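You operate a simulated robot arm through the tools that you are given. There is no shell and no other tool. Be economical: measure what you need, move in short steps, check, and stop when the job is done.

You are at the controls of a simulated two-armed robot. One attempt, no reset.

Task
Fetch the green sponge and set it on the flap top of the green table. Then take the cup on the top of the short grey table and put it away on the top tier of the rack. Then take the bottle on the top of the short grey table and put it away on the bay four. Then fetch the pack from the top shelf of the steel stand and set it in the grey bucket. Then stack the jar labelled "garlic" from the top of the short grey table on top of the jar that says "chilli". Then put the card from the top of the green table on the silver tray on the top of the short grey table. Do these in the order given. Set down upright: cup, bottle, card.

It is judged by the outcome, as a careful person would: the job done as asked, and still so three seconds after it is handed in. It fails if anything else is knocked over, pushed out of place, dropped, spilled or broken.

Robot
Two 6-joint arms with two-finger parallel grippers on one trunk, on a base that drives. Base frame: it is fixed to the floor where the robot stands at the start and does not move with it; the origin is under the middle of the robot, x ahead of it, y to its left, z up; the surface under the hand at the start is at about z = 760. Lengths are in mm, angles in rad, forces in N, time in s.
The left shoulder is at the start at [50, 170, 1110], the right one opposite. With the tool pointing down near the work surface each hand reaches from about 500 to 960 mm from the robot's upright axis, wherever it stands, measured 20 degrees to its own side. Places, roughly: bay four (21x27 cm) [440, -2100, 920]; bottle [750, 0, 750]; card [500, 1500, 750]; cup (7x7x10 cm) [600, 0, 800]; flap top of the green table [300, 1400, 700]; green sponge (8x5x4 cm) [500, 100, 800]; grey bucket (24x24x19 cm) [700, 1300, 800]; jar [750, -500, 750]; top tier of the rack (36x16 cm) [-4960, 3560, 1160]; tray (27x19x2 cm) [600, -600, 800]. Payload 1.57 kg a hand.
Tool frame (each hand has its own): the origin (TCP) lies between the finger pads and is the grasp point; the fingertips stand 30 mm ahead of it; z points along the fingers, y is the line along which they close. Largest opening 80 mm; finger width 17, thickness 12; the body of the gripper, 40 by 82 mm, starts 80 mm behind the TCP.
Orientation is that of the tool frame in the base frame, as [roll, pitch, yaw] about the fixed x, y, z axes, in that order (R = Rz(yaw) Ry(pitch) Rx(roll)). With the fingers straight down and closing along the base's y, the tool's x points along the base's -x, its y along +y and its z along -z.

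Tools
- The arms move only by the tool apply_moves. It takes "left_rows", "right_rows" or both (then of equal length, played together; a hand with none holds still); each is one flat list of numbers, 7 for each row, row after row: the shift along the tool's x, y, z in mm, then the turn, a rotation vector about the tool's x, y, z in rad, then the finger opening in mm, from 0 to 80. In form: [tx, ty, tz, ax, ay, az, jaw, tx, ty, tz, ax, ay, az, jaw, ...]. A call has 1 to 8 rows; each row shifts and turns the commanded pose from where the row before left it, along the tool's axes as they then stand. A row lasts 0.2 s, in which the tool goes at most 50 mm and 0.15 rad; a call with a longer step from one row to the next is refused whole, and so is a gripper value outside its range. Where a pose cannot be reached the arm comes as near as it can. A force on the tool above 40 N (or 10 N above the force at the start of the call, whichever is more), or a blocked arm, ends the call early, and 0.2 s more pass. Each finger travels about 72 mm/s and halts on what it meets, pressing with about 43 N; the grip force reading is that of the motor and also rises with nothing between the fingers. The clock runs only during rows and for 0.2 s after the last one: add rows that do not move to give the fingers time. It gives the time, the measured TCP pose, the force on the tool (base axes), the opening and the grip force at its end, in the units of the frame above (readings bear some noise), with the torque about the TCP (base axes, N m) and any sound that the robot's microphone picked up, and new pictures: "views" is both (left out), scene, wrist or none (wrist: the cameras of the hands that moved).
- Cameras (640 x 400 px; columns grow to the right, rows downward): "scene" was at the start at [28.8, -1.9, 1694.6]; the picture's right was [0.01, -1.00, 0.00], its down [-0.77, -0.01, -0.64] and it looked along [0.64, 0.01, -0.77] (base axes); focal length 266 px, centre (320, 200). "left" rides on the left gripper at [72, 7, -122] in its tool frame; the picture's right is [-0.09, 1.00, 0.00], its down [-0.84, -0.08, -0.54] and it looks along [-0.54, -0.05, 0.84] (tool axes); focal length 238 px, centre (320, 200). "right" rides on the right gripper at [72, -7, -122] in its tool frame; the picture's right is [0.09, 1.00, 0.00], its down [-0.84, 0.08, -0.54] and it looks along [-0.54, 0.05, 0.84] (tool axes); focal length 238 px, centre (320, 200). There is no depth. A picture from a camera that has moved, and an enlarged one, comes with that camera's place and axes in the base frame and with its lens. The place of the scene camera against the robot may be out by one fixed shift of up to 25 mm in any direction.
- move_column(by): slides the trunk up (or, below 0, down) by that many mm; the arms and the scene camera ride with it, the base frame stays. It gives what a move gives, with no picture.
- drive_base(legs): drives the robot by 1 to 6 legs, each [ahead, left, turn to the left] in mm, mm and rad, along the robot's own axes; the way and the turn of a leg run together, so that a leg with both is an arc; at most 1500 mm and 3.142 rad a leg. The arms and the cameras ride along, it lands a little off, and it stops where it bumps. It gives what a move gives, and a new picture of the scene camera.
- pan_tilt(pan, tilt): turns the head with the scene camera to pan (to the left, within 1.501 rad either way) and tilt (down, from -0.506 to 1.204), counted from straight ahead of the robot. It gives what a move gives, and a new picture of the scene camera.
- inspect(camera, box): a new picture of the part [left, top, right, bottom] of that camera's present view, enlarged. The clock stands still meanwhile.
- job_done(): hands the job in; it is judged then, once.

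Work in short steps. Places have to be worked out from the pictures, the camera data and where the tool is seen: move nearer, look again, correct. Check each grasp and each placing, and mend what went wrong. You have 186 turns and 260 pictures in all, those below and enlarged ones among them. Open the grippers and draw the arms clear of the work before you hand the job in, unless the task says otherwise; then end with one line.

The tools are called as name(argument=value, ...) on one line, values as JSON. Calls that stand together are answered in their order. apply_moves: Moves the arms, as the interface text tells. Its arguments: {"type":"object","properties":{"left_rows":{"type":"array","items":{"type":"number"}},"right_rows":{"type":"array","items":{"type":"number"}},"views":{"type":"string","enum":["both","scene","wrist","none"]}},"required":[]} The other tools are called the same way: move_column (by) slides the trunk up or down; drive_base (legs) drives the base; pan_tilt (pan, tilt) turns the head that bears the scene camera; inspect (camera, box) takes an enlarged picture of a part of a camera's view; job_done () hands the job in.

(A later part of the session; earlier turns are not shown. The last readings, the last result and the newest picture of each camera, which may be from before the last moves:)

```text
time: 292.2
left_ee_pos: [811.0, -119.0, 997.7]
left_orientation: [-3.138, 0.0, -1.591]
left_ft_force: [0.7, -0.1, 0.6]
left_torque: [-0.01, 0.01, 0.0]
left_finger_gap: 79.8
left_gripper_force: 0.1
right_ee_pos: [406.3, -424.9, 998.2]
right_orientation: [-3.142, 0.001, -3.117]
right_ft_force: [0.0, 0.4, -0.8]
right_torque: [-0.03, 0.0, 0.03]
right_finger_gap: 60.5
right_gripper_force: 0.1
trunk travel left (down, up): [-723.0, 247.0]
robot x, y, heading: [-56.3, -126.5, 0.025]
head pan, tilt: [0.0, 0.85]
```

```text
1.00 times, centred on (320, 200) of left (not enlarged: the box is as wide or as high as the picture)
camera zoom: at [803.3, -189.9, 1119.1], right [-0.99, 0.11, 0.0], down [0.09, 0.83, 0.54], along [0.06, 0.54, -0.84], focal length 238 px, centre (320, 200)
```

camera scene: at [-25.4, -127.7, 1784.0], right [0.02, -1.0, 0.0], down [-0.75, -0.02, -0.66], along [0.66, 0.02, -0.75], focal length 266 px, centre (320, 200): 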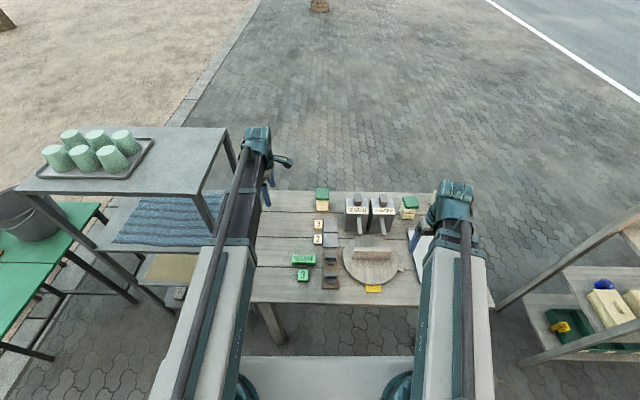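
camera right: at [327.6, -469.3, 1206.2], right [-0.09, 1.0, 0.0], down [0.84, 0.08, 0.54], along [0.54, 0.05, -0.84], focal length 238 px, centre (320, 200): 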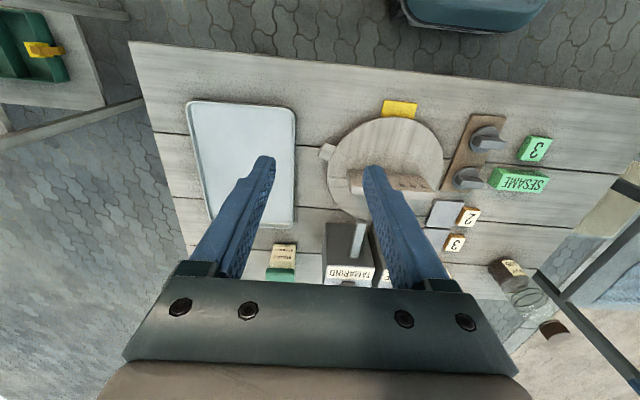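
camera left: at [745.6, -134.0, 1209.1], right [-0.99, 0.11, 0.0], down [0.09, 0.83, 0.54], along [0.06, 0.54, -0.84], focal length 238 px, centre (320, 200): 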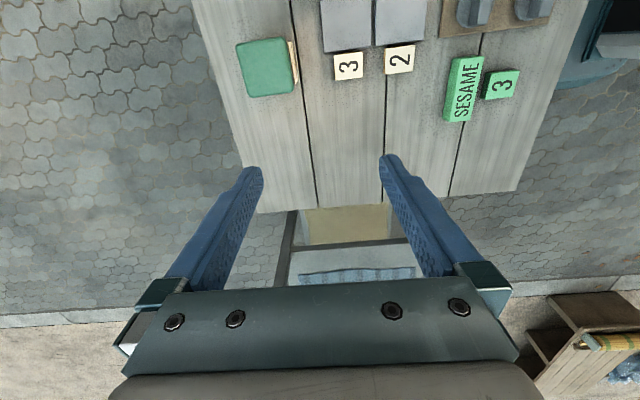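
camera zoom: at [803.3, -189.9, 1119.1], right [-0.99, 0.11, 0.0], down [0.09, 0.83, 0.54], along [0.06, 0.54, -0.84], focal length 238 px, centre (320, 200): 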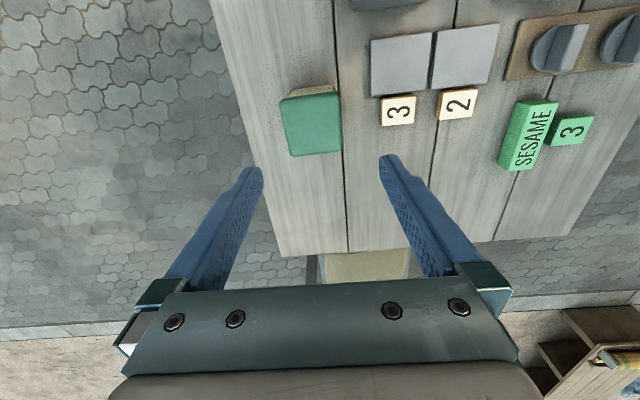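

Triangulation gives the lid centre (819, −119, z≈860), about 62 mm wide. I shift 8 mm and lower in two stages.

apply_moves(left_rows=[0, -8, 0, 0, 0, 0, 80, 0, 0, 0, 0, 0, 0, 80], views="none")

move_column(by=-90)

inspect(camera="left", box=[0, 0, 640, 400])

```text
time: 292.8
left_ee_pos: [818.7, -118.4, 996.9]
left_orientation: [-3.137, 0.0, -1.591]
left_ft_force: [0.2, 0.8, 0.3]
left_torque: [0.01, 0.03, 0.01]
left_finger_gap: 80.1
left_gripper_force: 0.1
right_ee_pos: [405.9, -424.5, 998.1]
right_orientation: [3.141, -0.001, -3.116]
right_ft_force: [0.0, -0.1, -0.4]
right_torque: [0.01, 0.0, -0.02]
right_finger_gap: 60.1
right_gripper_force: 0.3
trunk travel left (down, up): [-723.0, 247.0]
robot x, y, heading: [-54.2, -125.3, 0.022]
head pan, tilt: [0.0, 0.85]
```

```text
time: 294.1
left_ee_pos: [819.0, -118.3, 907.8]
left_orientation: [-3.137, 0.0, -1.589]
left_ft_force: [0.0, -0.1, -0.7]
left_torque: [0.03, -0.02, 0.01]
left_finger_gap: 80.1
left_gripper_force: 0.0
right_ee_pos: [406.8, -424.2, 907.3]
right_orientation: [3.141, 0.0, -3.118]
right_ft_force: [0.0, -0.3, 0.2]
right_torque: [-0.01, 0.04, -0.03]
right_finger_gap: 60.1
right_gripper_force: 0.0
trunk travel left (down, up): [-633.0, 337.0]
robot x, y, heading: [-59.2, -124.2, 0.026]
head pan, tilt: [0.0, 0.85]
```

```text
1.00 times, centred on (320, 200) of left (not enlarged: the box is as wide or as high as the picture)
camera zoom: at [810.8, -190.8, 1029.1], right [-0.99, 0.11, 0.0], down [0.09, 0.83, 0.54], along [0.06, 0.54, -0.84], focal length 238 px, centre (320, 200)
```

zoom: 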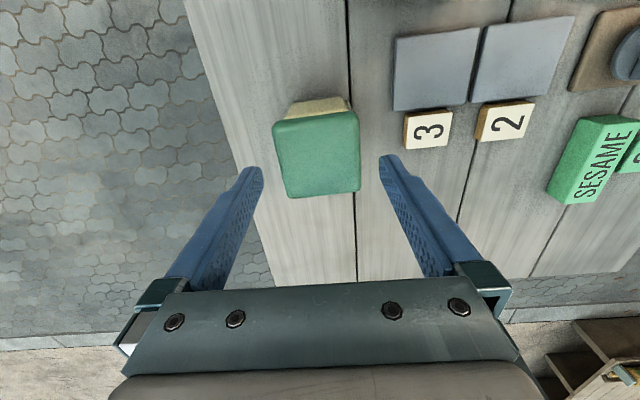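

Centred over the lid. I lower to TCP z≈842 and close on the lid and upper body.

move_column(by=-66)

apply_moves(left_rows=[0, 0, 0, 0, 0, 0, 70, 0, 0, 0, 0, 0, 0, 60, 0, 0, 0, 0, 0, 0, 50, 0, 0, 0, 0, 0, 0, 48, 0, 0, 0, 0, 0, 0, 48], views="wrist")

```text
time: 295.1
left_ee_pos: [818.0, -118.9, 841.6]
left_orientation: [-3.136, 0.001, -1.589]
left_ft_force: [-0.2, 1.4, -0.2]
left_torque: [-0.03, -0.01, 0.01]
left_finger_gap: 80.0
left_gripper_force: 0.1
right_ee_pos: [407.0, -425.7, 840.4]
right_orientation: [-3.141, 0.0, -3.117]
right_ft_force: [0.1, -0.1, -0.1]
right_torque: [-0.01, -0.03, -0.01]
right_finger_gap: 60.1
right_gripper_force: 0.1
trunk travel left (down, up): [-567.0, 403.0]
robot x, y, heading: [-56.9, -122.5, 0.023]
head pan, tilt: [0.0, 0.85]
```

```text
time: 296.3
left_ee_pos: [817.9, -118.7, 841.9]
left_orientation: [-3.136, 0.002, -1.59]
left_ft_force: [2.3, -0.3, 2.4]
left_torque: [-0.04, -0.01, 0.02]
left_finger_gap: 64.0
left_gripper_force: 43.5
right_ee_pos: [406.7, -425.5, 840.8]
right_orientation: [-3.141, 0.001, -3.117]
right_ft_force: [0.1, 0.8, 0.1]
right_torque: [-0.01, 0.01, 0.0]
right_finger_gap: 59.9
right_gripper_force: 0.0
trunk travel left (down, up): [-567.0, 403.0]
robot x, y, heading: [-58.5, -124.0, 0.023]
head pan, tilt: [0.0, 0.85]
camera left: at [811.0, -190.9, 963.0], right [-0.99, 0.11, 0.0], down [0.09, 0.83, 0.54], along [0.06, 0.54, -0.84], focal length 238 px, centre (320, 200)
```

left: 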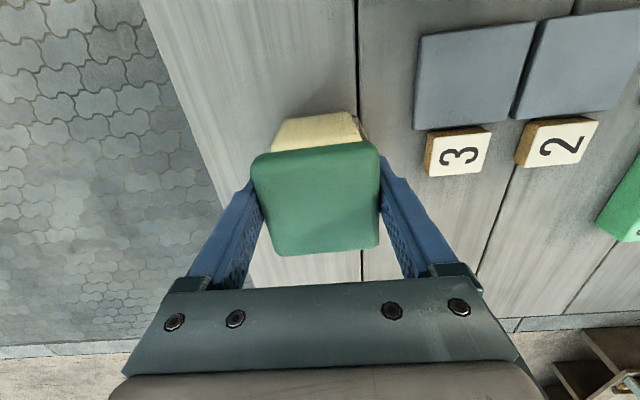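

Jar is held at 64 mm. I lift it 230 mm and strafe right toward the chilli jar.

move_column(by=230)

drive_base(legs=[[-60, 0, -0.023], [0, -400, 0]])

inspect(camera="left", box=[0, 0, 640, 400])

inspect(camera="scene", box=[230, 150, 430, 290])

```text
time: 298.7
left_ee_pos: [819.7, -118.7, 1071.3]
left_orientation: [-3.139, 0.001, -1.59]
left_ft_force: [0.8, 0.5, -2.5]
left_torque: [-0.04, 0.0, -0.03]
left_finger_gap: 64.0
left_gripper_force: 43.0
right_ee_pos: [406.1, -425.3, 1071.9]
right_orientation: [3.141, 0.001, -3.117]
right_ft_force: [0.0, -0.2, -0.3]
right_torque: [0.01, 0.04, 0.0]
right_finger_gap: 59.8
right_gripper_force: 0.1
trunk travel left (down, up): [-797.0, 173.0]
robot x, y, heading: [-57.6, -126.3, 0.019]
head pan, tilt: [0.0, 0.85]
```

```text
time: 301.8
left_ee_pos: [759.3, -541.3, 1072.6]
left_orientation: [-3.137, 0.002, -1.615]
left_ft_force: [0.1, 0.0, -2.6]
left_torque: [0.04, 0.04, -0.02]
left_finger_gap: 63.8
left_gripper_force: 43.3
right_ee_pos: [339.1, -838.3, 1071.7]
right_orientation: [3.141, 0.0, -3.139]
right_ft_force: [0.2, -0.2, 0.1]
right_torque: [0.03, 0.01, -0.01]
right_finger_gap: 60.0
right_gripper_force: 0.0
trunk travel left (down, up): [-797.0, 173.0]
robot x, y, heading: [-119.5, -528.3, 0.001]
head pan, tilt: [0.0, 0.85]
camera scene: at [-86.5, -530.9, 1768.0], right [0.0, -1.0, 0.0], down [-0.75, 0.0, -0.66], along [0.66, 0.0, -0.75], focal length 266 px, centre (320, 200)
```

scene: 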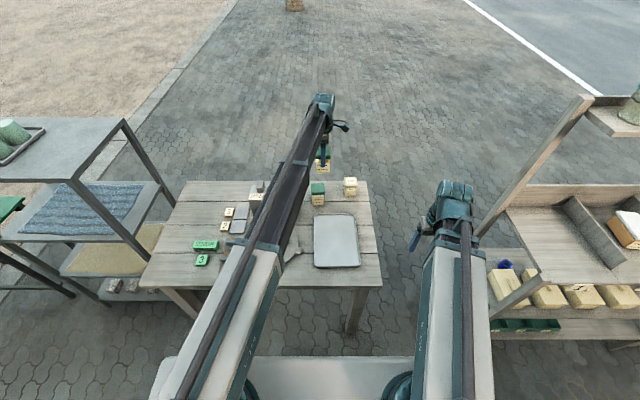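

```text
1.00 times, centred on (320, 200) of left (not enlarged: the box is as wide or as high as the picture)
camera zoom: at [749.1, -613.2, 1192.7], right [-0.99, 0.14, 0.0], down [0.11, 0.83, 0.54], along [0.08, 0.54, -0.84], focal length 238 px, centre (320, 200)
```

zoom: 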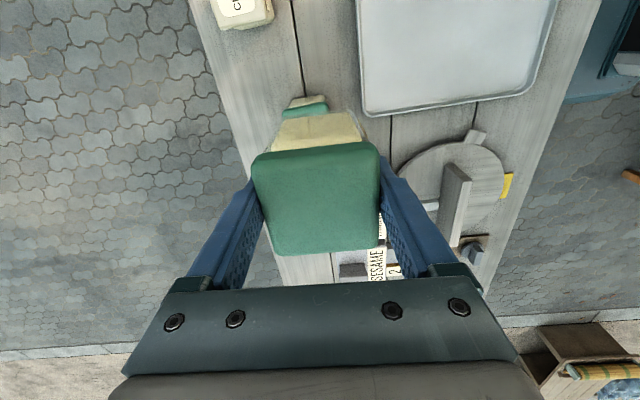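

```text
2.86 times, centred on (330, 220) of scene
camera zoom: at [-86.5, -530.9, 1768.0], right [0.0, -1.0, 0.0], down [-0.75, 0.0, -0.66], along [0.66, 0.0, -0.75], focal length 761 px, centre (291, 143)
```

zoom: 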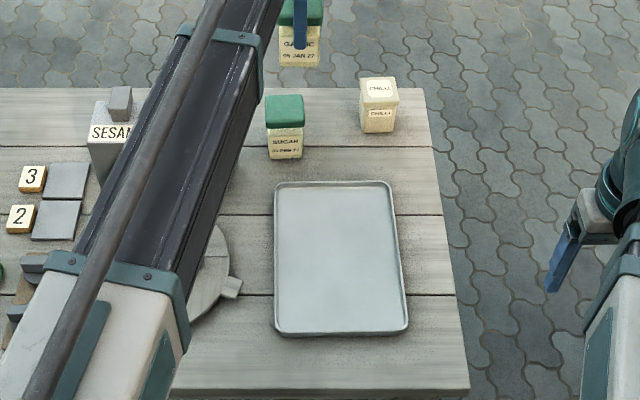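

The chilli jar is at about (838, −675). I strafe another 130 mm right so it comes into the wrist view.

drive_base(legs=[[20, -135, 0]])

inspect(camera="left", box=[0, 0, 640, 400])

```text
time: 303.1
left_ee_pos: [779.0, -675.3, 1070.3]
left_orientation: [-3.139, 0.004, -1.616]
left_ft_force: [0.0, -1.2, -2.9]
left_torque: [0.03, 0.01, 0.02]
left_finger_gap: 64.0
left_gripper_force: 43.1
right_ee_pos: [358.9, -971.3, 1070.9]
right_orientation: [3.14, -0.001, -3.139]
right_ft_force: [0.2, 0.0, 0.8]
right_torque: [0.04, -0.01, 0.03]
right_finger_gap: 60.0
right_gripper_force: 0.1
trunk travel left (down, up): [-797.0, 173.0]
robot x, y, heading: [-99.1, -657.8, -0.003]
head pan, tilt: [0.0, 0.85]
camera scene: at [-66.1, -665.1, 1768.0], right [0.0, -1.0, 0.0], down [-0.75, 0.0, -0.66], along [0.66, 0.0, -0.75], focal length 266 px, centre (320, 200)
```

scene: 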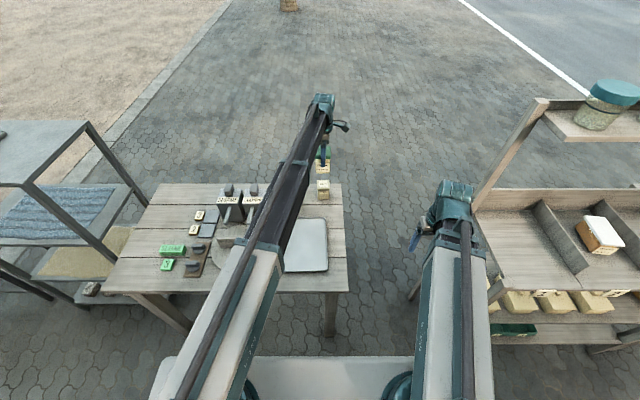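

```text
1.00 times, centred on (320, 200) of left (not enlarged: the box is as wide or as high as the picture)
camera zoom: at [769.4, -747.1, 1192.5], right [-0.99, 0.14, 0.0], down [0.11, 0.83, 0.54], along [0.08, 0.54, -0.84], focal length 238 px, centre (320, 200)
```

zoom: 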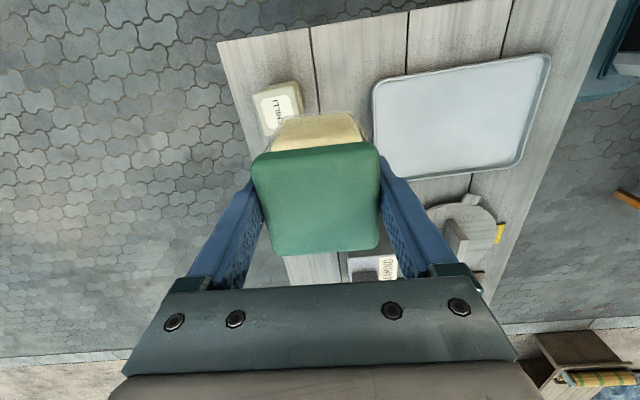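

Ray-tracing the lid corners puts the chilli lid at (833, −685), yaw about +3°. I drive 55 mm forward, then align the hand.

drive_base(legs=[[55, 0, 0.003]])

inspect(camera="left", box=[160, 0, 480, 200])

```text
time: 304.0
left_ee_pos: [834.9, -670.7, 1069.6]
left_orientation: [-3.139, 0.003, -1.609]
left_ft_force: [0.4, 0.1, -2.9]
left_torque: [-0.01, 0.1, -0.01]
left_finger_gap: 63.7
left_gripper_force: 42.6
right_ee_pos: [415.9, -967.0, 1070.5]
right_orientation: [-3.139, -0.002, -3.137]
right_ft_force: [-0.3, 0.8, 0.2]
right_torque: [0.02, 0.04, 0.0]
right_finger_gap: 59.8
right_gripper_force: 0.2
trunk travel left (down, up): [-797.0, 173.0]
robot x, y, heading: [-43.7, -659.6, 0.002]
head pan, tilt: [0.0, 0.85]
camera scene: at [-9.9, -662.8, 1767.9], right [0.0, -1.0, 0.0], down [-0.75, 0.0, -0.66], along [0.66, 0.0, -0.75], focal length 266 px, centre (320, 200)
```

scene: 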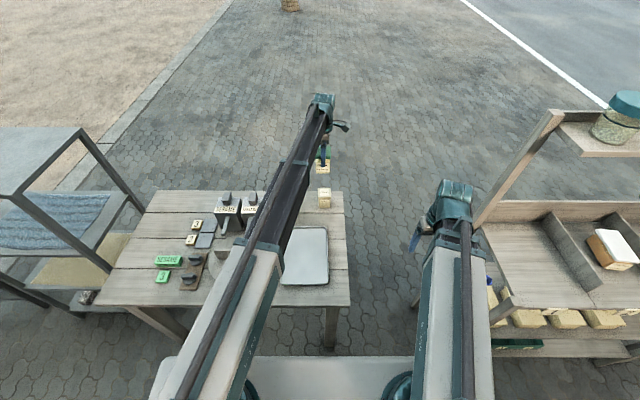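

```text
2.00 times, centred on (320, 100) of left
camera zoom: at [825.4, -742.1, 1191.5], right [-0.99, 0.13, 0.0], down [0.11, 0.83, 0.54], along [0.07, 0.54, -0.84], focal length 477 px, centre (320, 400)
```

zoom: 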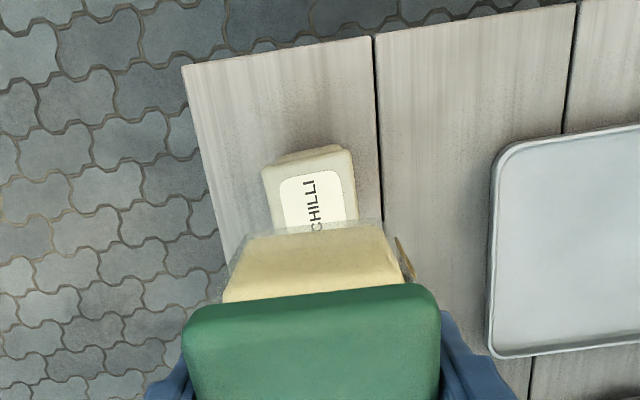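

To measure the chilli lid unobstructed, I shift the hand 75 mm to +y and set the yaw, then zoom.

apply_moves(left_rows=[-38, 0, 0, 0, 0, -0.09, 48, -38, 0, 0, 0, 0, 0, 48, 0, 0, 0, 0, 0, 0, 48], views="none")

inspect(camera="left", box=[160, 0, 480, 200])

```text
time: 304.8
left_ee_pos: [832.8, -596.3, 1071.5]
left_orientation: [-3.137, 0.001, -1.52]
left_ft_force: [-0.7, -0.5, -2.0]
left_torque: [0.04, -0.03, -0.02]
left_finger_gap: 63.9
left_gripper_force: 42.9
right_ee_pos: [414.8, -969.0, 1071.9]
right_orientation: [-3.141, 0.0, -3.136]
right_ft_force: [-0.2, 0.2, 0.0]
right_torque: [-0.03, -0.03, 0.03]
right_finger_gap: 60.1
right_gripper_force: 0.2
trunk travel left (down, up): [-797.0, 173.0]
robot x, y, heading: [-42.0, -661.8, -0.0]
head pan, tilt: [0.0, 0.85]
```

```text
2.00 times, centred on (320, 100) of left
camera zoom: at [830.0, -667.9, 1192.6], right [-1.0, 0.04, 0.0], down [0.03, 0.84, 0.54], along [0.03, 0.54, -0.84], focal length 477 px, centre (320, 400)
```

zoom: 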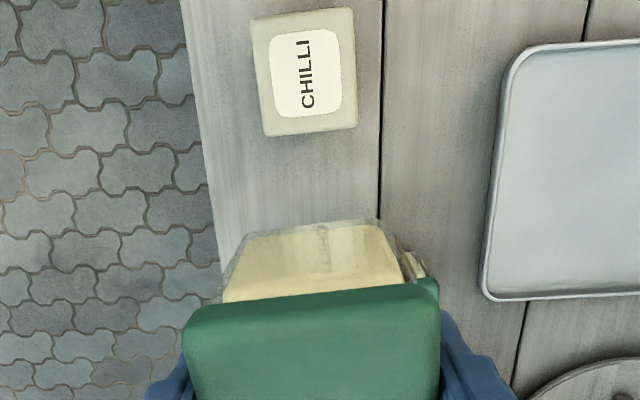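

The full lid is visible: centre (841, −677), nearly aligned. I move the held jar over it and lower close.

apply_moves(left_rows=[27, -2, 0, 0, 0, 0.01, 48, 27, -2, 0, 0, 0, 0, 48, 26.6, -1, 0, 0, 0, 0, 48, 0, 0, 0, 0, 0, 0, 48], views="none")

move_column(by=-100)

inspect(camera="scene", box=[280, 130, 380, 230])

inspect(camera="left", box=[200, 60, 440, 210])

```text
time: 305.8
left_ee_pos: [843.0, -674.9, 1071.6]
left_orientation: [-3.136, 0.001, -1.528]
left_ft_force: [-0.2, 0.1, -1.9]
left_torque: [-0.02, -0.03, -0.03]
left_finger_gap: 63.5
left_gripper_force: 42.8
right_ee_pos: [413.7, -967.6, 1071.1]
right_orientation: [3.141, 0.0, -3.135]
right_ft_force: [-0.8, 0.1, 0.2]
right_torque: [0.02, 0.03, 0.0]
right_finger_gap: 59.9
right_gripper_force: 0.2
trunk travel left (down, up): [-797.0, 173.0]
robot x, y, heading: [-45.9, -662.7, 0.004]
head pan, tilt: [0.0, 0.85]
```

```text
time: 307.2
left_ee_pos: [842.7, -673.9, 970.9]
left_orientation: [-3.137, 0.001, -1.529]
left_ft_force: [-0.2, -0.2, -2.6]
left_torque: [-0.04, -0.01, -0.03]
left_finger_gap: 63.7
left_gripper_force: 43.1
right_ee_pos: [414.3, -969.0, 971.2]
right_orientation: [-3.141, -0.001, -3.136]
right_ft_force: [-0.2, 0.1, -0.3]
right_torque: [-0.01, 0.04, 0.02]
right_finger_gap: 59.8
right_gripper_force: 0.0
trunk travel left (down, up): [-697.0, 273.0]
robot x, y, heading: [-41.6, -661.1, 0.002]
head pan, tilt: [0.0, 0.85]
```

```text
4.00 times, centred on (330, 180) of scene
camera zoom: at [-12.5, -662.8, 1668.0], right [0.0, -1.0, 0.0], down [-0.75, 0.0, -0.66], along [0.66, 0.0, -0.75], focal length 1066 px, centre (280, 280)
```

zoom: 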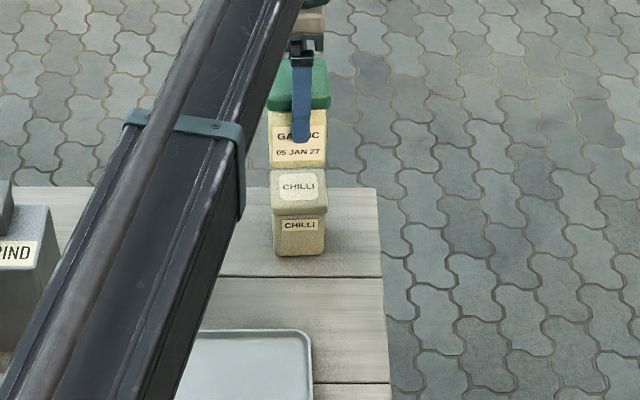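

```text
2.67 times, centred on (320, 135) of left
camera zoom: at [838.5, -747.7, 1092.9], right [-1.0, 0.05, 0.0], down [0.04, 0.84, 0.54], along [0.03, 0.54, -0.84], focal length 636 px, centre (320, 373)
```

zoom: 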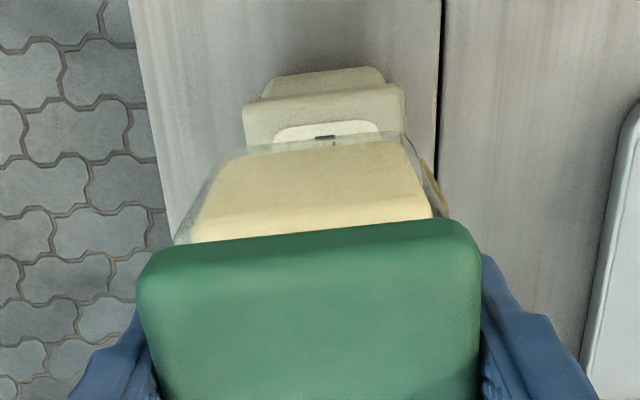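

Alignment looks good in both views. I nudge 1.5 mm and lower to contact in small steps.

apply_moves(left_rows=[1.5, 0, 0, 0, 0, 0, 48, 0, 0, 0, 0, 0, 0, 48], views="none")

move_column(by=-22)

move_column(by=-4)

move_column(by=-3)

```text
time: 307.8
left_ee_pos: [842.7, -677.4, 970.8]
left_orientation: [-3.137, 0.001, -1.531]
left_ft_force: [0.7, -0.3, -3.1]
left_torque: [-0.02, -0.01, -0.02]
left_finger_gap: 63.9
left_gripper_force: 43.1
right_ee_pos: [415.8, -968.0, 970.9]
right_orientation: [-3.141, 0.0, -3.136]
right_ft_force: [0.0, -0.5, -0.2]
right_torque: [0.0, 0.01, -0.01]
right_finger_gap: 59.8
right_gripper_force: 0.0
trunk travel left (down, up): [-697.0, 273.0]
robot x, y, heading: [-43.4, -656.5, 0.003]
head pan, tilt: [0.0, 0.85]
```

```text
time: 308.4
left_ee_pos: [842.6, -676.7, 949.5]
left_orientation: [-3.137, 0.001, -1.53]
left_ft_force: [0.6, -0.4, -2.3]
left_torque: [0.03, 0.03, -0.04]
left_finger_gap: 63.6
left_gripper_force: 43.3
right_ee_pos: [414.1, -968.2, 948.6]
right_orientation: [-3.141, 0.0, -3.136]
right_ft_force: [0.0, 0.0, -0.5]
right_torque: [-0.01, 0.01, 0.01]
right_finger_gap: 60.0
right_gripper_force: 0.1
trunk travel left (down, up): [-675.0, 295.0]
robot x, y, heading: [-45.1, -658.1, 0.004]
head pan, tilt: [0.0, 0.85]
```

```text
time: 309.0
left_ee_pos: [841.5, -677.5, 945.0]
left_orientation: [-3.135, 0.002, -1.53]
left_ft_force: [-0.1, -0.3, -2.6]
left_torque: [-0.02, 0.0, -0.01]
left_finger_gap: 63.6
left_gripper_force: 42.7
right_ee_pos: [413.5, -968.8, 945.2]
right_orientation: [3.141, 0.0, -3.136]
right_ft_force: [1.7, -1.0, 0.8]
right_torque: [0.0, -0.01, 0.0]
right_finger_gap: 60.0
right_gripper_force: 0.0
trunk travel left (down, up): [-671.0, 299.0]
robot x, y, heading: [-45.2, -666.8, -0.003]
head pan, tilt: [0.0, 0.85]
```

```text
time: 309.5
left_ee_pos: [842.0, -677.6, 943.1]
left_orientation: [-3.136, 0.001, -1.53]
left_ft_force: [0.2, -0.2, -1.7]
left_torque: [0.03, 0.0, -0.01]
left_finger_gap: 63.8
left_gripper_force: 43.1
right_ee_pos: [414.5, -969.2, 942.3]
right_orientation: [3.141, 0.0, -3.136]
right_ft_force: [0.1, 0.9, -0.4]
right_torque: [0.01, -0.01, 0.0]
right_finger_gap: 59.8
right_gripper_force: 0.0
trunk travel left (down, up): [-668.0, 302.0]
robot x, y, heading: [-43.2, -661.9, 0.001]
head pan, tilt: [0.0, 0.85]
```

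move_column(by=-3)

move_column(by=-3)

inspect(camera="left", box=[200, 60, 440, 210])

```text
time: 310.0
left_ee_pos: [842.4, -677.3, 938.9]
left_orientation: [-3.135, 0.001, -1.531]
left_ft_force: [-0.9, 0.6, -2.4]
left_torque: [0.02, 0.01, 0.01]
left_finger_gap: 63.9
left_gripper_force: 43.5
right_ee_pos: [413.9, -967.9, 940.9]
right_orientation: [3.14, -0.001, -3.135]
right_ft_force: [0.4, -1.0, 0.2]
right_torque: [0.01, 0.01, -0.01]
right_finger_gap: 59.8
right_gripper_force: 0.0
trunk travel left (down, up): [-665.0, 305.0]
robot x, y, heading: [-41.7, -660.5, 0.006]
head pan, tilt: [0.0, 0.85]
```

```text
time: 310.5
left_ee_pos: [841.7, -677.7, 936.3]
left_orientation: [-3.137, 0.0, -1.53]
left_ft_force: [-0.2, 0.1, -2.6]
left_torque: [-0.01, -0.01, 0.0]
left_finger_gap: 63.9
left_gripper_force: 42.8
right_ee_pos: [415.4, -968.6, 936.6]
right_orientation: [-3.141, 0.0, -3.136]
right_ft_force: [-0.3, 0.2, -0.7]
right_torque: [-0.01, 0.04, 0.0]
right_finger_gap: 60.0
right_gripper_force: 0.0
trunk travel left (down, up): [-662.0, 308.0]
robot x, y, heading: [-41.3, -657.9, 0.001]
head pan, tilt: [0.0, 0.85]
```

```text
2.67 times, centred on (320, 135) of left
camera zoom: at [839.0, -749.5, 1057.8], right [-1.0, 0.05, 0.0], down [0.04, 0.84, 0.54], along [0.03, 0.54, -0.84], focal length 636 px, centre (320, 373)
```

zoom: 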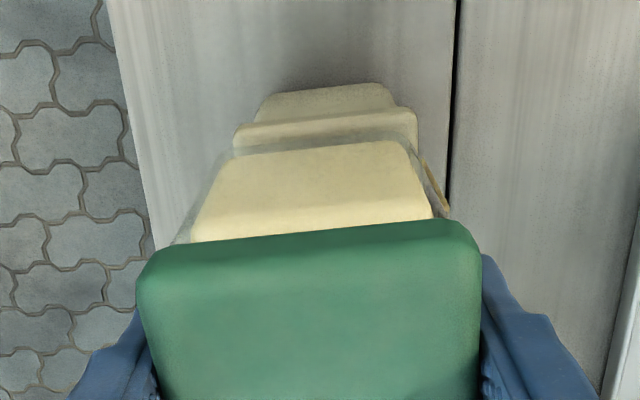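

move_column(by=-3)

move_column(by=-3)

move_column(by=-3)

```text
time: 311.1
left_ee_pos: [841.8, -677.3, 933.7]
left_orientation: [-3.137, 0.003, -1.53]
left_ft_force: [-0.8, 0.3, -2.8]
left_torque: [-0.01, 0.01, 0.0]
left_finger_gap: 63.4
left_gripper_force: 43.1
right_ee_pos: [415.0, -968.9, 934.3]
right_orientation: [3.141, 0.001, -3.137]
right_ft_force: [0.2, 0.2, 0.2]
right_torque: [-0.02, 0.01, 0.02]
right_finger_gap: 60.3
right_gripper_force: 0.1
trunk travel left (down, up): [-659.0, 311.0]
robot x, y, heading: [-41.7, -661.0, 0.003]
head pan, tilt: [0.0, 0.85]
```

```text
time: 311.6
left_ee_pos: [841.9, -677.3, 930.3]
left_orientation: [-3.136, 0.001, -1.53]
left_ft_force: [0.5, 0.2, -2.7]
left_torque: [-0.03, 0.0, 0.03]
left_finger_gap: 63.6
left_gripper_force: 43.4
right_ee_pos: [413.3, -968.0, 930.9]
right_orientation: [-3.14, 0.0, -3.136]
right_ft_force: [0.2, -0.3, -0.1]
right_torque: [-0.05, -0.01, 0.01]
right_finger_gap: 60.0
right_gripper_force: 0.0
trunk travel left (down, up): [-656.0, 314.0]
robot x, y, heading: [-46.7, -660.1, 0.006]
head pan, tilt: [0.0, 0.85]
```

```text
time: 312.1
left_ee_pos: [841.6, -677.4, 927.1]
left_orientation: [-3.136, 0.002, -1.531]
left_ft_force: [-0.6, -0.7, -2.4]
left_torque: [0.03, -0.02, -0.02]
left_finger_gap: 63.8
left_gripper_force: 43.5
right_ee_pos: [414.3, -967.5, 927.6]
right_orientation: [3.141, -0.002, -3.136]
right_ft_force: [-0.6, 0.2, 0.2]
right_torque: [0.02, 0.07, -0.01]
right_finger_gap: 59.7
right_gripper_force: 0.1
trunk travel left (down, up): [-653.0, 317.0]
robot x, y, heading: [-46.6, -661.1, 0.004]
head pan, tilt: [0.0, 0.85]
```

move_column(by=-3)

move_column(by=-3)

inspect(camera="scene", box=[290, 140, 370, 220])

```text
time: 312.6
left_ee_pos: [842.3, -676.3, 925.9]
left_orientation: [-3.134, 0.002, -1.529]
left_ft_force: [4.1, -0.2, 18.4]
left_torque: [0.01, 0.15, 0.03]
left_finger_gap: 63.8
left_gripper_force: 42.7
right_ee_pos: [414.1, -968.4, 926.2]
right_orientation: [3.14, 0.001, -3.137]
right_ft_force: [-0.3, 0.2, -0.5]
right_torque: [0.0, 0.0, 0.0]
right_finger_gap: 59.9
right_gripper_force: 0.1
trunk travel left (down, up): [-650.0, 320.0]
robot x, y, heading: [-41.9, -657.0, 0.003]
head pan, tilt: [0.0, 0.85]
```

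```text
time: 313.1
left_ee_pos: [841.2, -677.4, 922.5]
left_orientation: [-3.135, 0.002, -1.53]
left_ft_force: [7.3, -0.5, 36.2]
left_torque: [-0.02, 0.14, 0.09]
left_finger_gap: 63.7
left_gripper_force: 42.8
right_ee_pos: [413.3, -968.3, 922.1]
right_orientation: [3.141, 0.003, -3.136]
right_ft_force: [-0.7, -0.7, 0.4]
right_torque: [-0.03, -0.01, 0.05]
right_finger_gap: 59.6
right_gripper_force: 0.1
trunk travel left (down, up): [-647.0, 323.0]
robot x, y, heading: [-46.1, -659.7, 0.005]
head pan, tilt: [0.0, 0.85]
```

```text
5.00 times, centred on (330, 180) of scene
camera zoom: at [-16.3, -662.8, 1618.3], right [0.0, -1.0, 0.0], down [-0.75, 0.0, -0.66], along [0.66, 0.0, -0.75], focal length 1332 px, centre (270, 300)
```

zoom: 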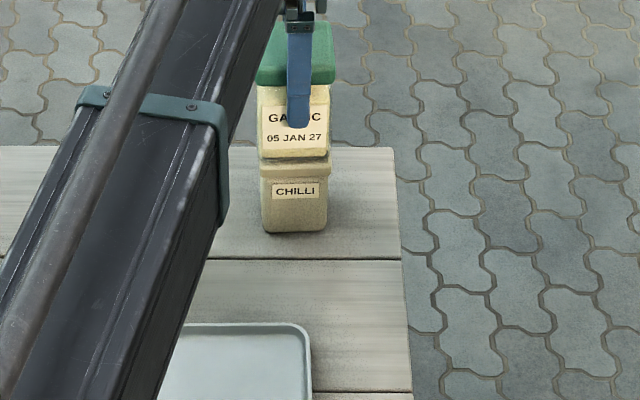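

Seated squarely. I relieve the pressure by 4 mm and open slowly.

move_column(by=4)

apply_moves(left_rows=[0, 0, 0, 0, 0, 0, 64, 0, 0, 0, 0, 0, 0, 67, 0, 0, 0, 0, 0, 0, 72, 0, 0, 0, 0, 0, 0, 80, 0, 0, 0, 0, 0, 0, 80], views="wrist")

```text
time: 313.7
left_ee_pos: [841.3, -677.7, 924.5]
left_orientation: [-3.136, 0.002, -1.529]
left_ft_force: [-0.1, 0.6, -2.8]
left_torque: [0.02, 0.0, 0.04]
left_finger_gap: 63.5
left_gripper_force: 42.7
right_ee_pos: [415.2, -968.3, 925.4]
right_orientation: [3.141, 0.002, -3.136]
right_ft_force: [0.7, 0.3, 0.0]
right_torque: [-0.01, 0.01, 0.0]
right_finger_gap: 60.2
right_gripper_force: 0.1
trunk travel left (down, up): [-651.0, 319.0]
robot x, y, heading: [-41.7, -658.5, 0.006]
head pan, tilt: [0.0, 0.85]
```

```text
time: 314.9
left_ee_pos: [841.3, -677.4, 926.6]
left_orientation: [-3.136, 0.0, -1.531]
left_ft_force: [-0.6, -0.4, 0.2]
left_torque: [-0.03, 0.0, 0.0]
left_finger_gap: 80.1
left_gripper_force: 0.1
right_ee_pos: [414.2, -967.8, 925.3]
right_orientation: [-3.141, 0.001, -3.136]
right_ft_force: [-1.2, 0.5, -0.8]
right_torque: [-0.01, -0.01, -0.01]
right_finger_gap: 60.1
right_gripper_force: 0.0
trunk travel left (down, up): [-651.0, 319.0]
robot x, y, heading: [-42.2, -662.1, 0.003]
head pan, tilt: [0.0, 0.85]
camera left: at [838.9, -749.5, 1047.0], right [-1.0, 0.05, 0.0], down [0.04, 0.84, 0.54], along [0.03, 0.54, -0.84], focal length 238 px, centre (320, 200)
```

left: 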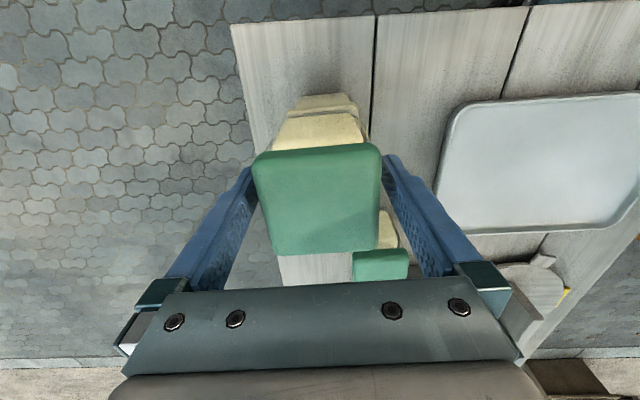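

The stack stands. I rise straight up and check it.

move_column(by=170)

apply_moves(left_rows=[-35, 0, 0, 0, 0, 0, 80, -35, 20, 0, 0, 0, 0, 80, 0, 35, 0, 0, 0, 0, 80, 0, 35, 0, 0, 0, 0, 80, 0, 35, 0, 0, 0, 0, 80, 0, 35, 0, 0, 0, 0, 80], views="scene")

inspect(camera="scene", box=[230, 150, 390, 290])

```text
time: 316.8
left_ee_pos: [842.0, -677.9, 1094.8]
left_orientation: [-3.135, 0.002, -1.529]
left_ft_force: [-0.9, -0.1, -0.5]
left_torque: [0.01, 0.0, 0.02]
left_finger_gap: 80.2
left_gripper_force: 0.1
right_ee_pos: [414.6, -967.6, 1095.4]
right_orientation: [-3.14, 0.001, -3.136]
right_ft_force: [-0.2, -0.6, -0.6]
right_torque: [-0.01, -0.01, 0.01]
right_finger_gap: 59.7
right_gripper_force: 0.1
trunk travel left (down, up): [-821.0, 149.0]
robot x, y, heading: [-44.4, -658.7, 0.001]
head pan, tilt: [0.0, 0.85]
```

```text
time: 318.2
left_ee_pos: [678.7, -616.4, 1095.6]
left_orientation: [-3.138, 0.001, -1.53]
left_ft_force: [0.0, 0.3, -0.1]
left_torque: [0.04, 0.02, 0.01]
left_finger_gap: 80.2
left_gripper_force: 0.0
right_ee_pos: [413.2, -968.3, 1096.0]
right_orientation: [3.142, 0.001, -3.137]
right_ft_force: [-0.5, 0.2, 0.1]
right_torque: [0.03, -0.03, 0.02]
right_finger_gap: 59.9
right_gripper_force: 0.1
trunk travel left (down, up): [-821.0, 149.0]
robot x, y, heading: [-38.0, -660.6, 0.002]
head pan, tilt: [0.0, 0.85]
camera scene: at [-13.3, -662.8, 1792.0], right [0.0, -1.0, 0.0], down [-0.75, 0.0, -0.66], along [0.66, 0.0, -0.75], focal length 266 px, centre (320, 200)
```

scene: 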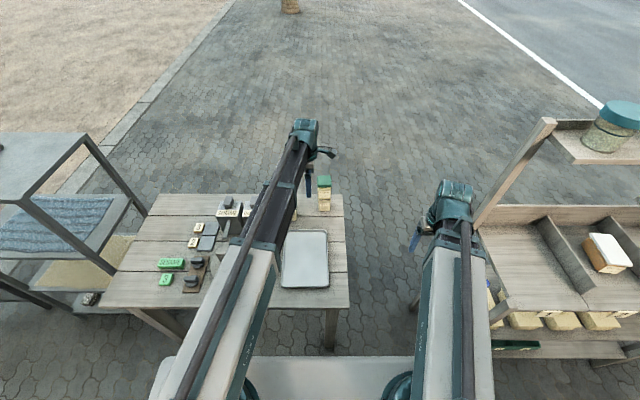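

```text
2.86 times, centred on (310, 220) of scene
camera zoom: at [-13.3, -662.8, 1792.0], right [0.0, -1.0, 0.0], down [-0.75, 0.0, -0.66], along [0.66, 0.0, -0.75], focal length 761 px, centre (349, 143)
```

zoom: 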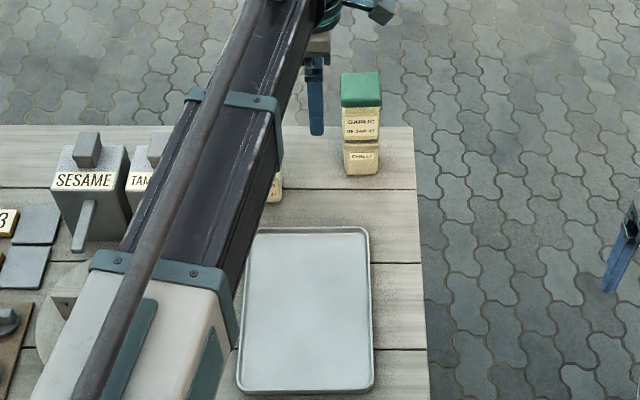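

The stack is stable. Finally the card: I back off and strafe left to the green table.

drive_base(legs=[[-380, 0, 0], [0, 1000, 0], [0, 800, 0]])

inspect(camera="scene", box=[220, 160, 420, 300])

```text
time: 329.1
left_ee_pos: [295.3, 1178.1, 1095.4]
left_orientation: [-3.135, 0.002, -1.516]
left_ft_force: [0.1, 1.1, 0.1]
left_torque: [0.0, 0.0, -0.03]
left_finger_gap: 80.0
left_gripper_force: 0.1
right_ee_pos: [31.3, 822.2, 1095.5]
right_orientation: [3.141, 0.0, -3.122]
right_ft_force: [1.2, 1.1, 0.9]
right_torque: [-0.01, 0.02, -0.01]
right_finger_gap: 60.0
right_gripper_force: 0.1
trunk travel left (down, up): [-821.0, 149.0]
robot x, y, heading: [-429.1, 1122.4, 0.018]
head pan, tilt: [0.0, 0.85]
camera scene: at [-398.9, 1122.4, 1792.0], right [0.02, -1.0, 0.0], down [-0.75, -0.01, -0.66], along [0.66, 0.01, -0.75], focal length 266 px, centre (320, 200)
```

scene: 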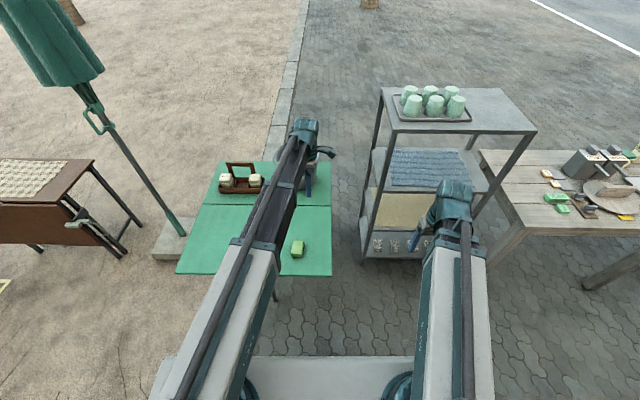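

```text
2.86 times, centred on (320, 230) of scene
camera zoom: at [-398.9, 1122.4, 1792.0], right [0.02, -1.0, 0.0], down [-0.75, -0.01, -0.66], along [0.66, 0.01, -0.75], focal length 761 px, centre (320, 114)
```

zoom: 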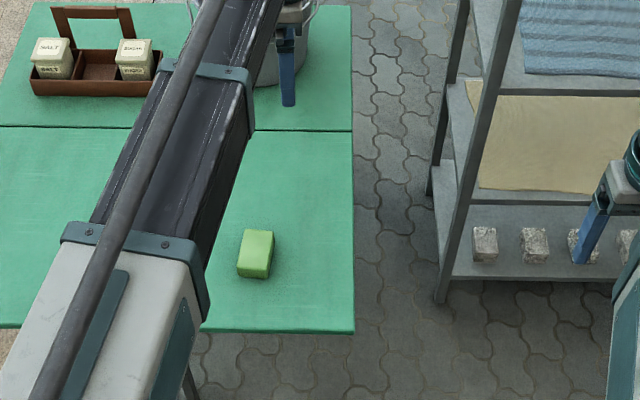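

I drive forward 200 mm and move the left hand near the card (about (570, 1385)) for a wrist view.

drive_base(legs=[[200, 0, -0.018]])

apply_moves(left_rows=[-36, -20, 0, 0, 0, 0, 80, -36, -20, 0, 0, 0, 0, 80, -36, -20, 0, 0, 0, 0, 80, -36, -20, 0, 0, 0, 0, 80, 0, 0, 0, 0, 0, 0, 80], views="wrist")

```text
time: 330.7
left_ee_pos: [495.5, 1165.6, 1094.9]
left_orientation: [-3.139, 0.003, -1.536]
left_ft_force: [-0.1, -0.4, -0.6]
left_torque: [0.04, 0.04, 0.0]
left_finger_gap: 80.1
left_gripper_force: 0.2
right_ee_pos: [227.9, 814.3, 1095.0]
right_orientation: [3.142, -0.003, -3.14]
right_ft_force: [0.5, 0.2, -0.4]
right_torque: [-0.02, 0.01, -0.04]
right_finger_gap: 60.0
right_gripper_force: 0.1
trunk travel left (down, up): [-821.0, 149.0]
robot x, y, heading: [-229.5, 1123.2, -0.003]
head pan, tilt: [0.0, 0.85]
camera scene: at [-197.6, 1122.5, 1791.9], right [0.0, -1.0, 0.0], down [-0.75, 0.0, -0.66], along [0.66, 0.0, -0.75], focal length 266 px, centre (320, 200)
```

scene: 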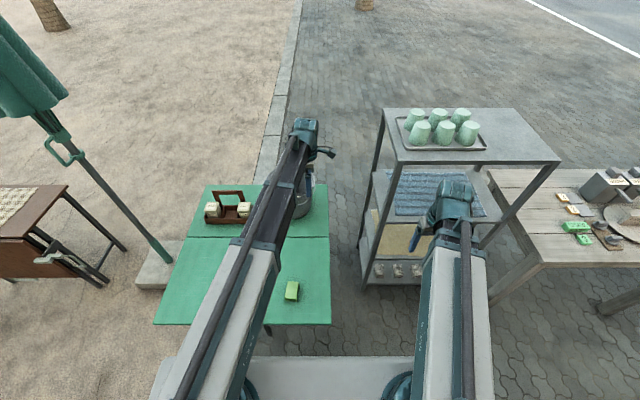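

```text
time: 331.9
left_ee_pos: [568.0, 1311.3, 1095.1]
left_orientation: [-3.137, 0.001, -1.536]
left_ft_force: [-0.6, -0.3, 0.9]
left_torque: [-0.01, 0.0, 0.0]
left_finger_gap: 80.3
left_gripper_force: 0.1
right_ee_pos: [225.8, 814.3, 1094.2]
right_orientation: [-3.141, -0.001, -3.141]
right_ft_force: [-0.5, 0.1, -0.8]
right_torque: [-0.02, 0.0, -0.02]
right_finger_gap: 59.9
right_gripper_force: 0.1
trunk travel left (down, up): [-821.0, 149.0]
robot x, y, heading: [-231.6, 1125.5, -0.003]
head pan, tilt: [0.0, 0.85]
camera left: at [564.1, 1239.9, 1217.0], right [-1.0, 0.06, 0.0], down [0.05, 0.84, 0.54], along [0.04, 0.54, -0.84], focal length 238 px, centre (320, 200)
```

left: 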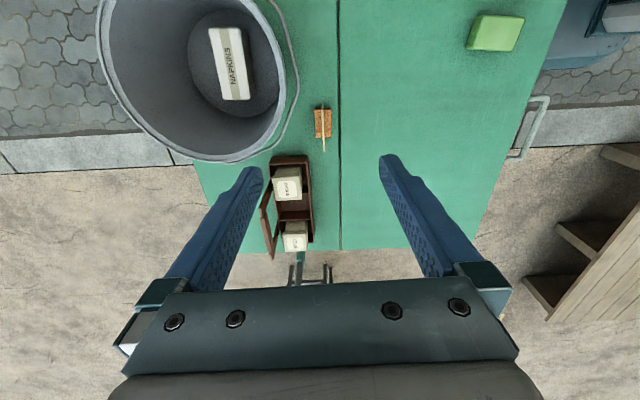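

The card stands in a small orange base at the image centre. I zoom in.

inspect(camera="left", box=[280, 80, 380, 180])

inspect(camera="scene", box=[180, 170, 340, 300])

```text
4.00 times, centred on (330, 130) of left
camera zoom: at [564.1, 1239.9, 1217.0], right [-1.0, 0.06, 0.0], down [0.05, 0.84, 0.54], along [0.04, 0.54, -0.84], focal length 953 px, centre (280, 480)
```

zoom: 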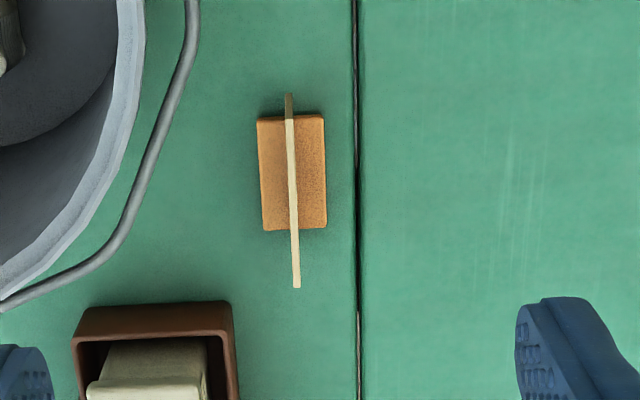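

```text
3.08 times, centred on (260, 235) of scene
camera zoom: at [-199.4, 1122.2, 1792.0], right [0.0, -1.0, 0.0], down [-0.75, 0.0, -0.66], along [0.66, 0.0, -0.75], focal length 820 px, centre (505, 92)
```

zoom: 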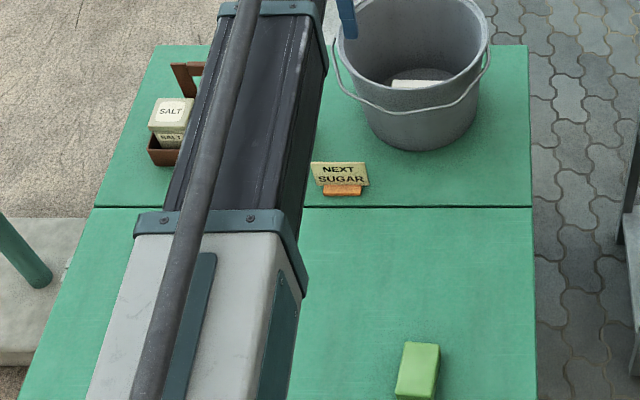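

The card "NEXT SUGAR" is a thin plate along y in an orange base, centre about (569, 1375). I align the fingers across it, keep the opening small to stay clear of the bucket handle, and lower partway.

apply_moves(left_rows=[-25, -1, 0, 0, 0, 0.054, 60, -25, 0, 0, 0, 0, 0, 50, -25, 0, 0, 0, 0, 0, 44, 0, 0, 0, 0, 0, 0, 44], views="none")

move_column(by=-190)

inspect(camera="left", box=[0, 0, 640, 400])

```text
time: 332.9
left_ee_pos: [569.9, 1386.8, 1094.6]
left_orientation: [-3.138, 0.0, -1.589]
left_ft_force: [-0.6, 0.8, -0.3]
left_torque: [0.01, -0.01, 0.0]
left_finger_gap: 43.9
left_gripper_force: 0.1
right_ee_pos: [226.8, 813.9, 1095.6]
right_orientation: [-3.141, 0.0, 3.141]
right_ft_force: [0.3, -0.3, 0.0]
right_torque: [0.02, 0.04, -0.03]
right_finger_gap: 60.1
right_gripper_force: 0.1
trunk travel left (down, up): [-821.0, 149.0]
robot x, y, heading: [-228.8, 1127.2, -0.003]
head pan, tilt: [0.0, 0.85]
```

```text
time: 335.0
left_ee_pos: [569.8, 1386.6, 904.9]
left_orientation: [-3.137, 0.002, -1.59]
left_ft_force: [0.2, 1.5, 0.2]
left_torque: [0.01, 0.03, -0.01]
left_finger_gap: 44.1
left_gripper_force: 0.1
right_ee_pos: [225.1, 814.5, 905.7]
right_orientation: [-3.141, 0.0, -3.141]
right_ft_force: [-0.3, 1.1, -0.6]
right_torque: [0.02, 0.0, 0.02]
right_finger_gap: 60.1
right_gripper_force: 0.0
trunk travel left (down, up): [-631.0, 339.0]
robot x, y, heading: [-227.4, 1126.8, -0.002]
head pan, tilt: [0.0, 0.85]
```

```text
1.00 times, centred on (320, 200) of left (not enlarged: the box is as wide or as high as the picture)
camera zoom: at [562.0, 1315.1, 1027.1], right [-0.99, 0.11, 0.0], down [0.09, 0.83, 0.54], along [0.06, 0.54, -0.84], focal length 238 px, centre (320, 200)
```

zoom: 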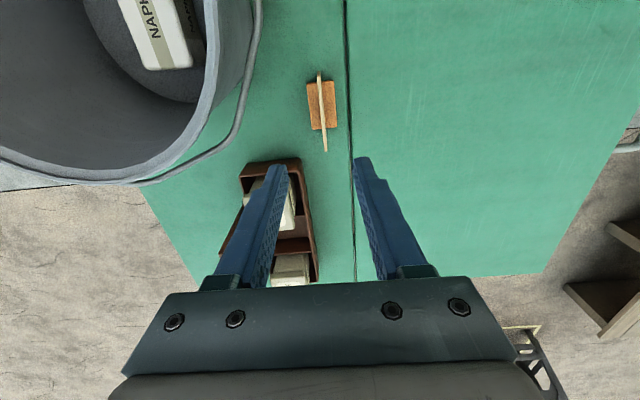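

Fingers straddle the card well; I shift 3 mm and lower to just above the card.

apply_moves(left_rows=[4, 3, 0, 0, 0, 0, 44, 0, 0, 0, 0, 0, 0, 44], views="none")

move_column(by=-110)

inspect(camera="left", box=[0, 0, 640, 400])

```text
time: 335.6
left_ee_pos: [566.3, 1382.5, 904.7]
left_orientation: [-3.137, 0.001, -1.59]
left_ft_force: [-0.4, 0.3, 0.2]
left_torque: [-0.01, -0.02, 0.01]
left_finger_gap: 44.2
left_gripper_force: 0.1
right_ee_pos: [226.3, 814.4, 904.5]
right_orientation: [-3.142, -0.001, 3.14]
right_ft_force: [0.1, 0.1, -0.5]
right_torque: [0.03, 0.0, 0.04]
right_finger_gap: 59.8
right_gripper_force: 0.1
trunk travel left (down, up): [-631.0, 339.0]
robot x, y, heading: [-227.7, 1127.2, -0.005]
head pan, tilt: [0.0, 0.85]
```

```text
time: 337.0
left_ee_pos: [566.1, 1383.9, 795.3]
left_orientation: [-3.136, 0.001, -1.59]
left_ft_force: [0.1, -0.1, 0.8]
left_torque: [-0.01, 0.0, 0.0]
left_finger_gap: 44.0
left_gripper_force: 0.0
right_ee_pos: [224.9, 814.7, 796.5]
right_orientation: [3.141, -0.001, 3.141]
right_ft_force: [0.5, 0.2, -0.1]
right_torque: [0.0, -0.01, -0.02]
right_finger_gap: 60.2
right_gripper_force: 0.0
trunk travel left (down, up): [-521.0, 449.0]
robot x, y, heading: [-230.6, 1123.1, -0.002]
head pan, tilt: [0.0, 0.85]
```

```text
1.00 times, centred on (320, 200) of left (not enlarged: the box is as wide or as high as the picture)
camera zoom: at [558.7, 1311.0, 917.1], right [-0.99, 0.11, 0.0], down [0.09, 0.83, 0.54], along [0.06, 0.54, -0.84], focal length 238 px, centre (320, 200)
```

zoom: 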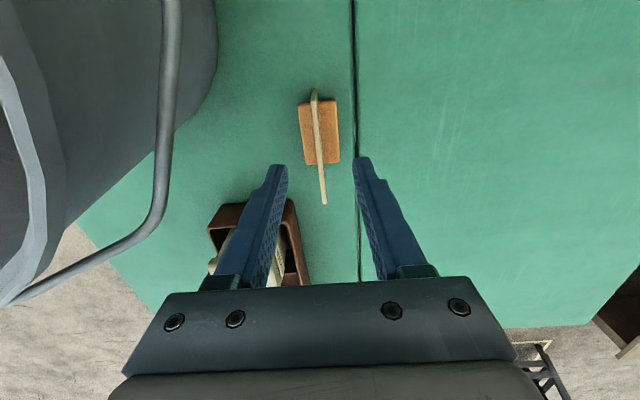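

Well centred. I lower to TCP z≈740 (tips just above the base) and close gently on the card.

move_column(by=-55)

apply_moves(left_rows=[0, 0, 0, 0, 0, 0, 34, 0, 0, 0, 0, 0, 0, 24, 0, 0, 0, 0, 0, 0, 15, 0, 0, 0, 0, 0, 0, 8, 0, 0, 0, 0, 0, 0, 2, 0, 0, 0, 0, 0, 0, 0], views="wrist")

```text
time: 338.0
left_ee_pos: [567.2, 1382.6, 740.4]
left_orientation: [-3.137, 0.002, -1.591]
left_ft_force: [-0.6, -0.1, 0.6]
left_torque: [-0.01, -0.01, 0.01]
left_finger_gap: 44.2
left_gripper_force: 0.1
right_ee_pos: [226.1, 814.4, 740.8]
right_orientation: [3.14, 0.0, 3.141]
right_ft_force: [0.2, -0.3, -1.2]
right_torque: [0.02, 0.01, -0.03]
right_finger_gap: 60.0
right_gripper_force: 0.1
trunk travel left (down, up): [-466.0, 504.0]
robot x, y, heading: [-232.7, 1122.0, -0.005]
head pan, tilt: [0.0, 0.85]
```

```text
time: 339.4
left_ee_pos: [565.8, 1383.2, 741.0]
left_orientation: [-3.135, 0.003, -1.59]
left_ft_force: [-0.1, 0.4, 0.7]
left_torque: [0.0, -0.01, 0.02]
left_finger_gap: 2.9
left_gripper_force: 24.2
right_ee_pos: [226.9, 814.0, 739.3]
right_orientation: [-3.14, -0.001, -3.141]
right_ft_force: [-0.6, 0.1, -0.2]
right_torque: [-0.01, 0.01, 0.02]
right_finger_gap: 60.2
right_gripper_force: 0.0
trunk travel left (down, up): [-466.0, 504.0]
robot x, y, heading: [-230.4, 1124.9, -0.0]
head pan, tilt: [0.0, 0.85]
camera left: at [558.8, 1311.0, 861.9], right [-0.99, 0.11, 0.0], down [0.09, 0.83, 0.54], along [0.06, 0.54, -0.84], focal length 238 px, centre (320, 200)
```

left: 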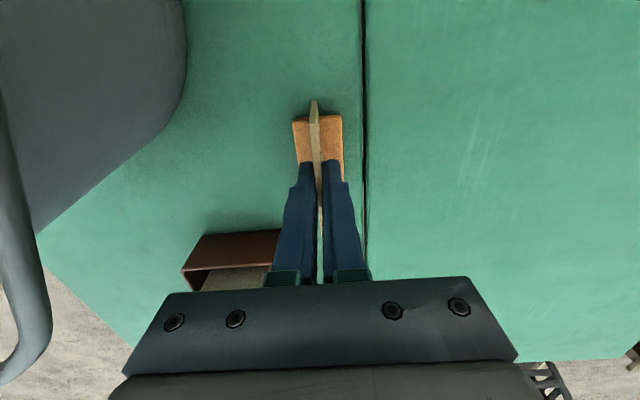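

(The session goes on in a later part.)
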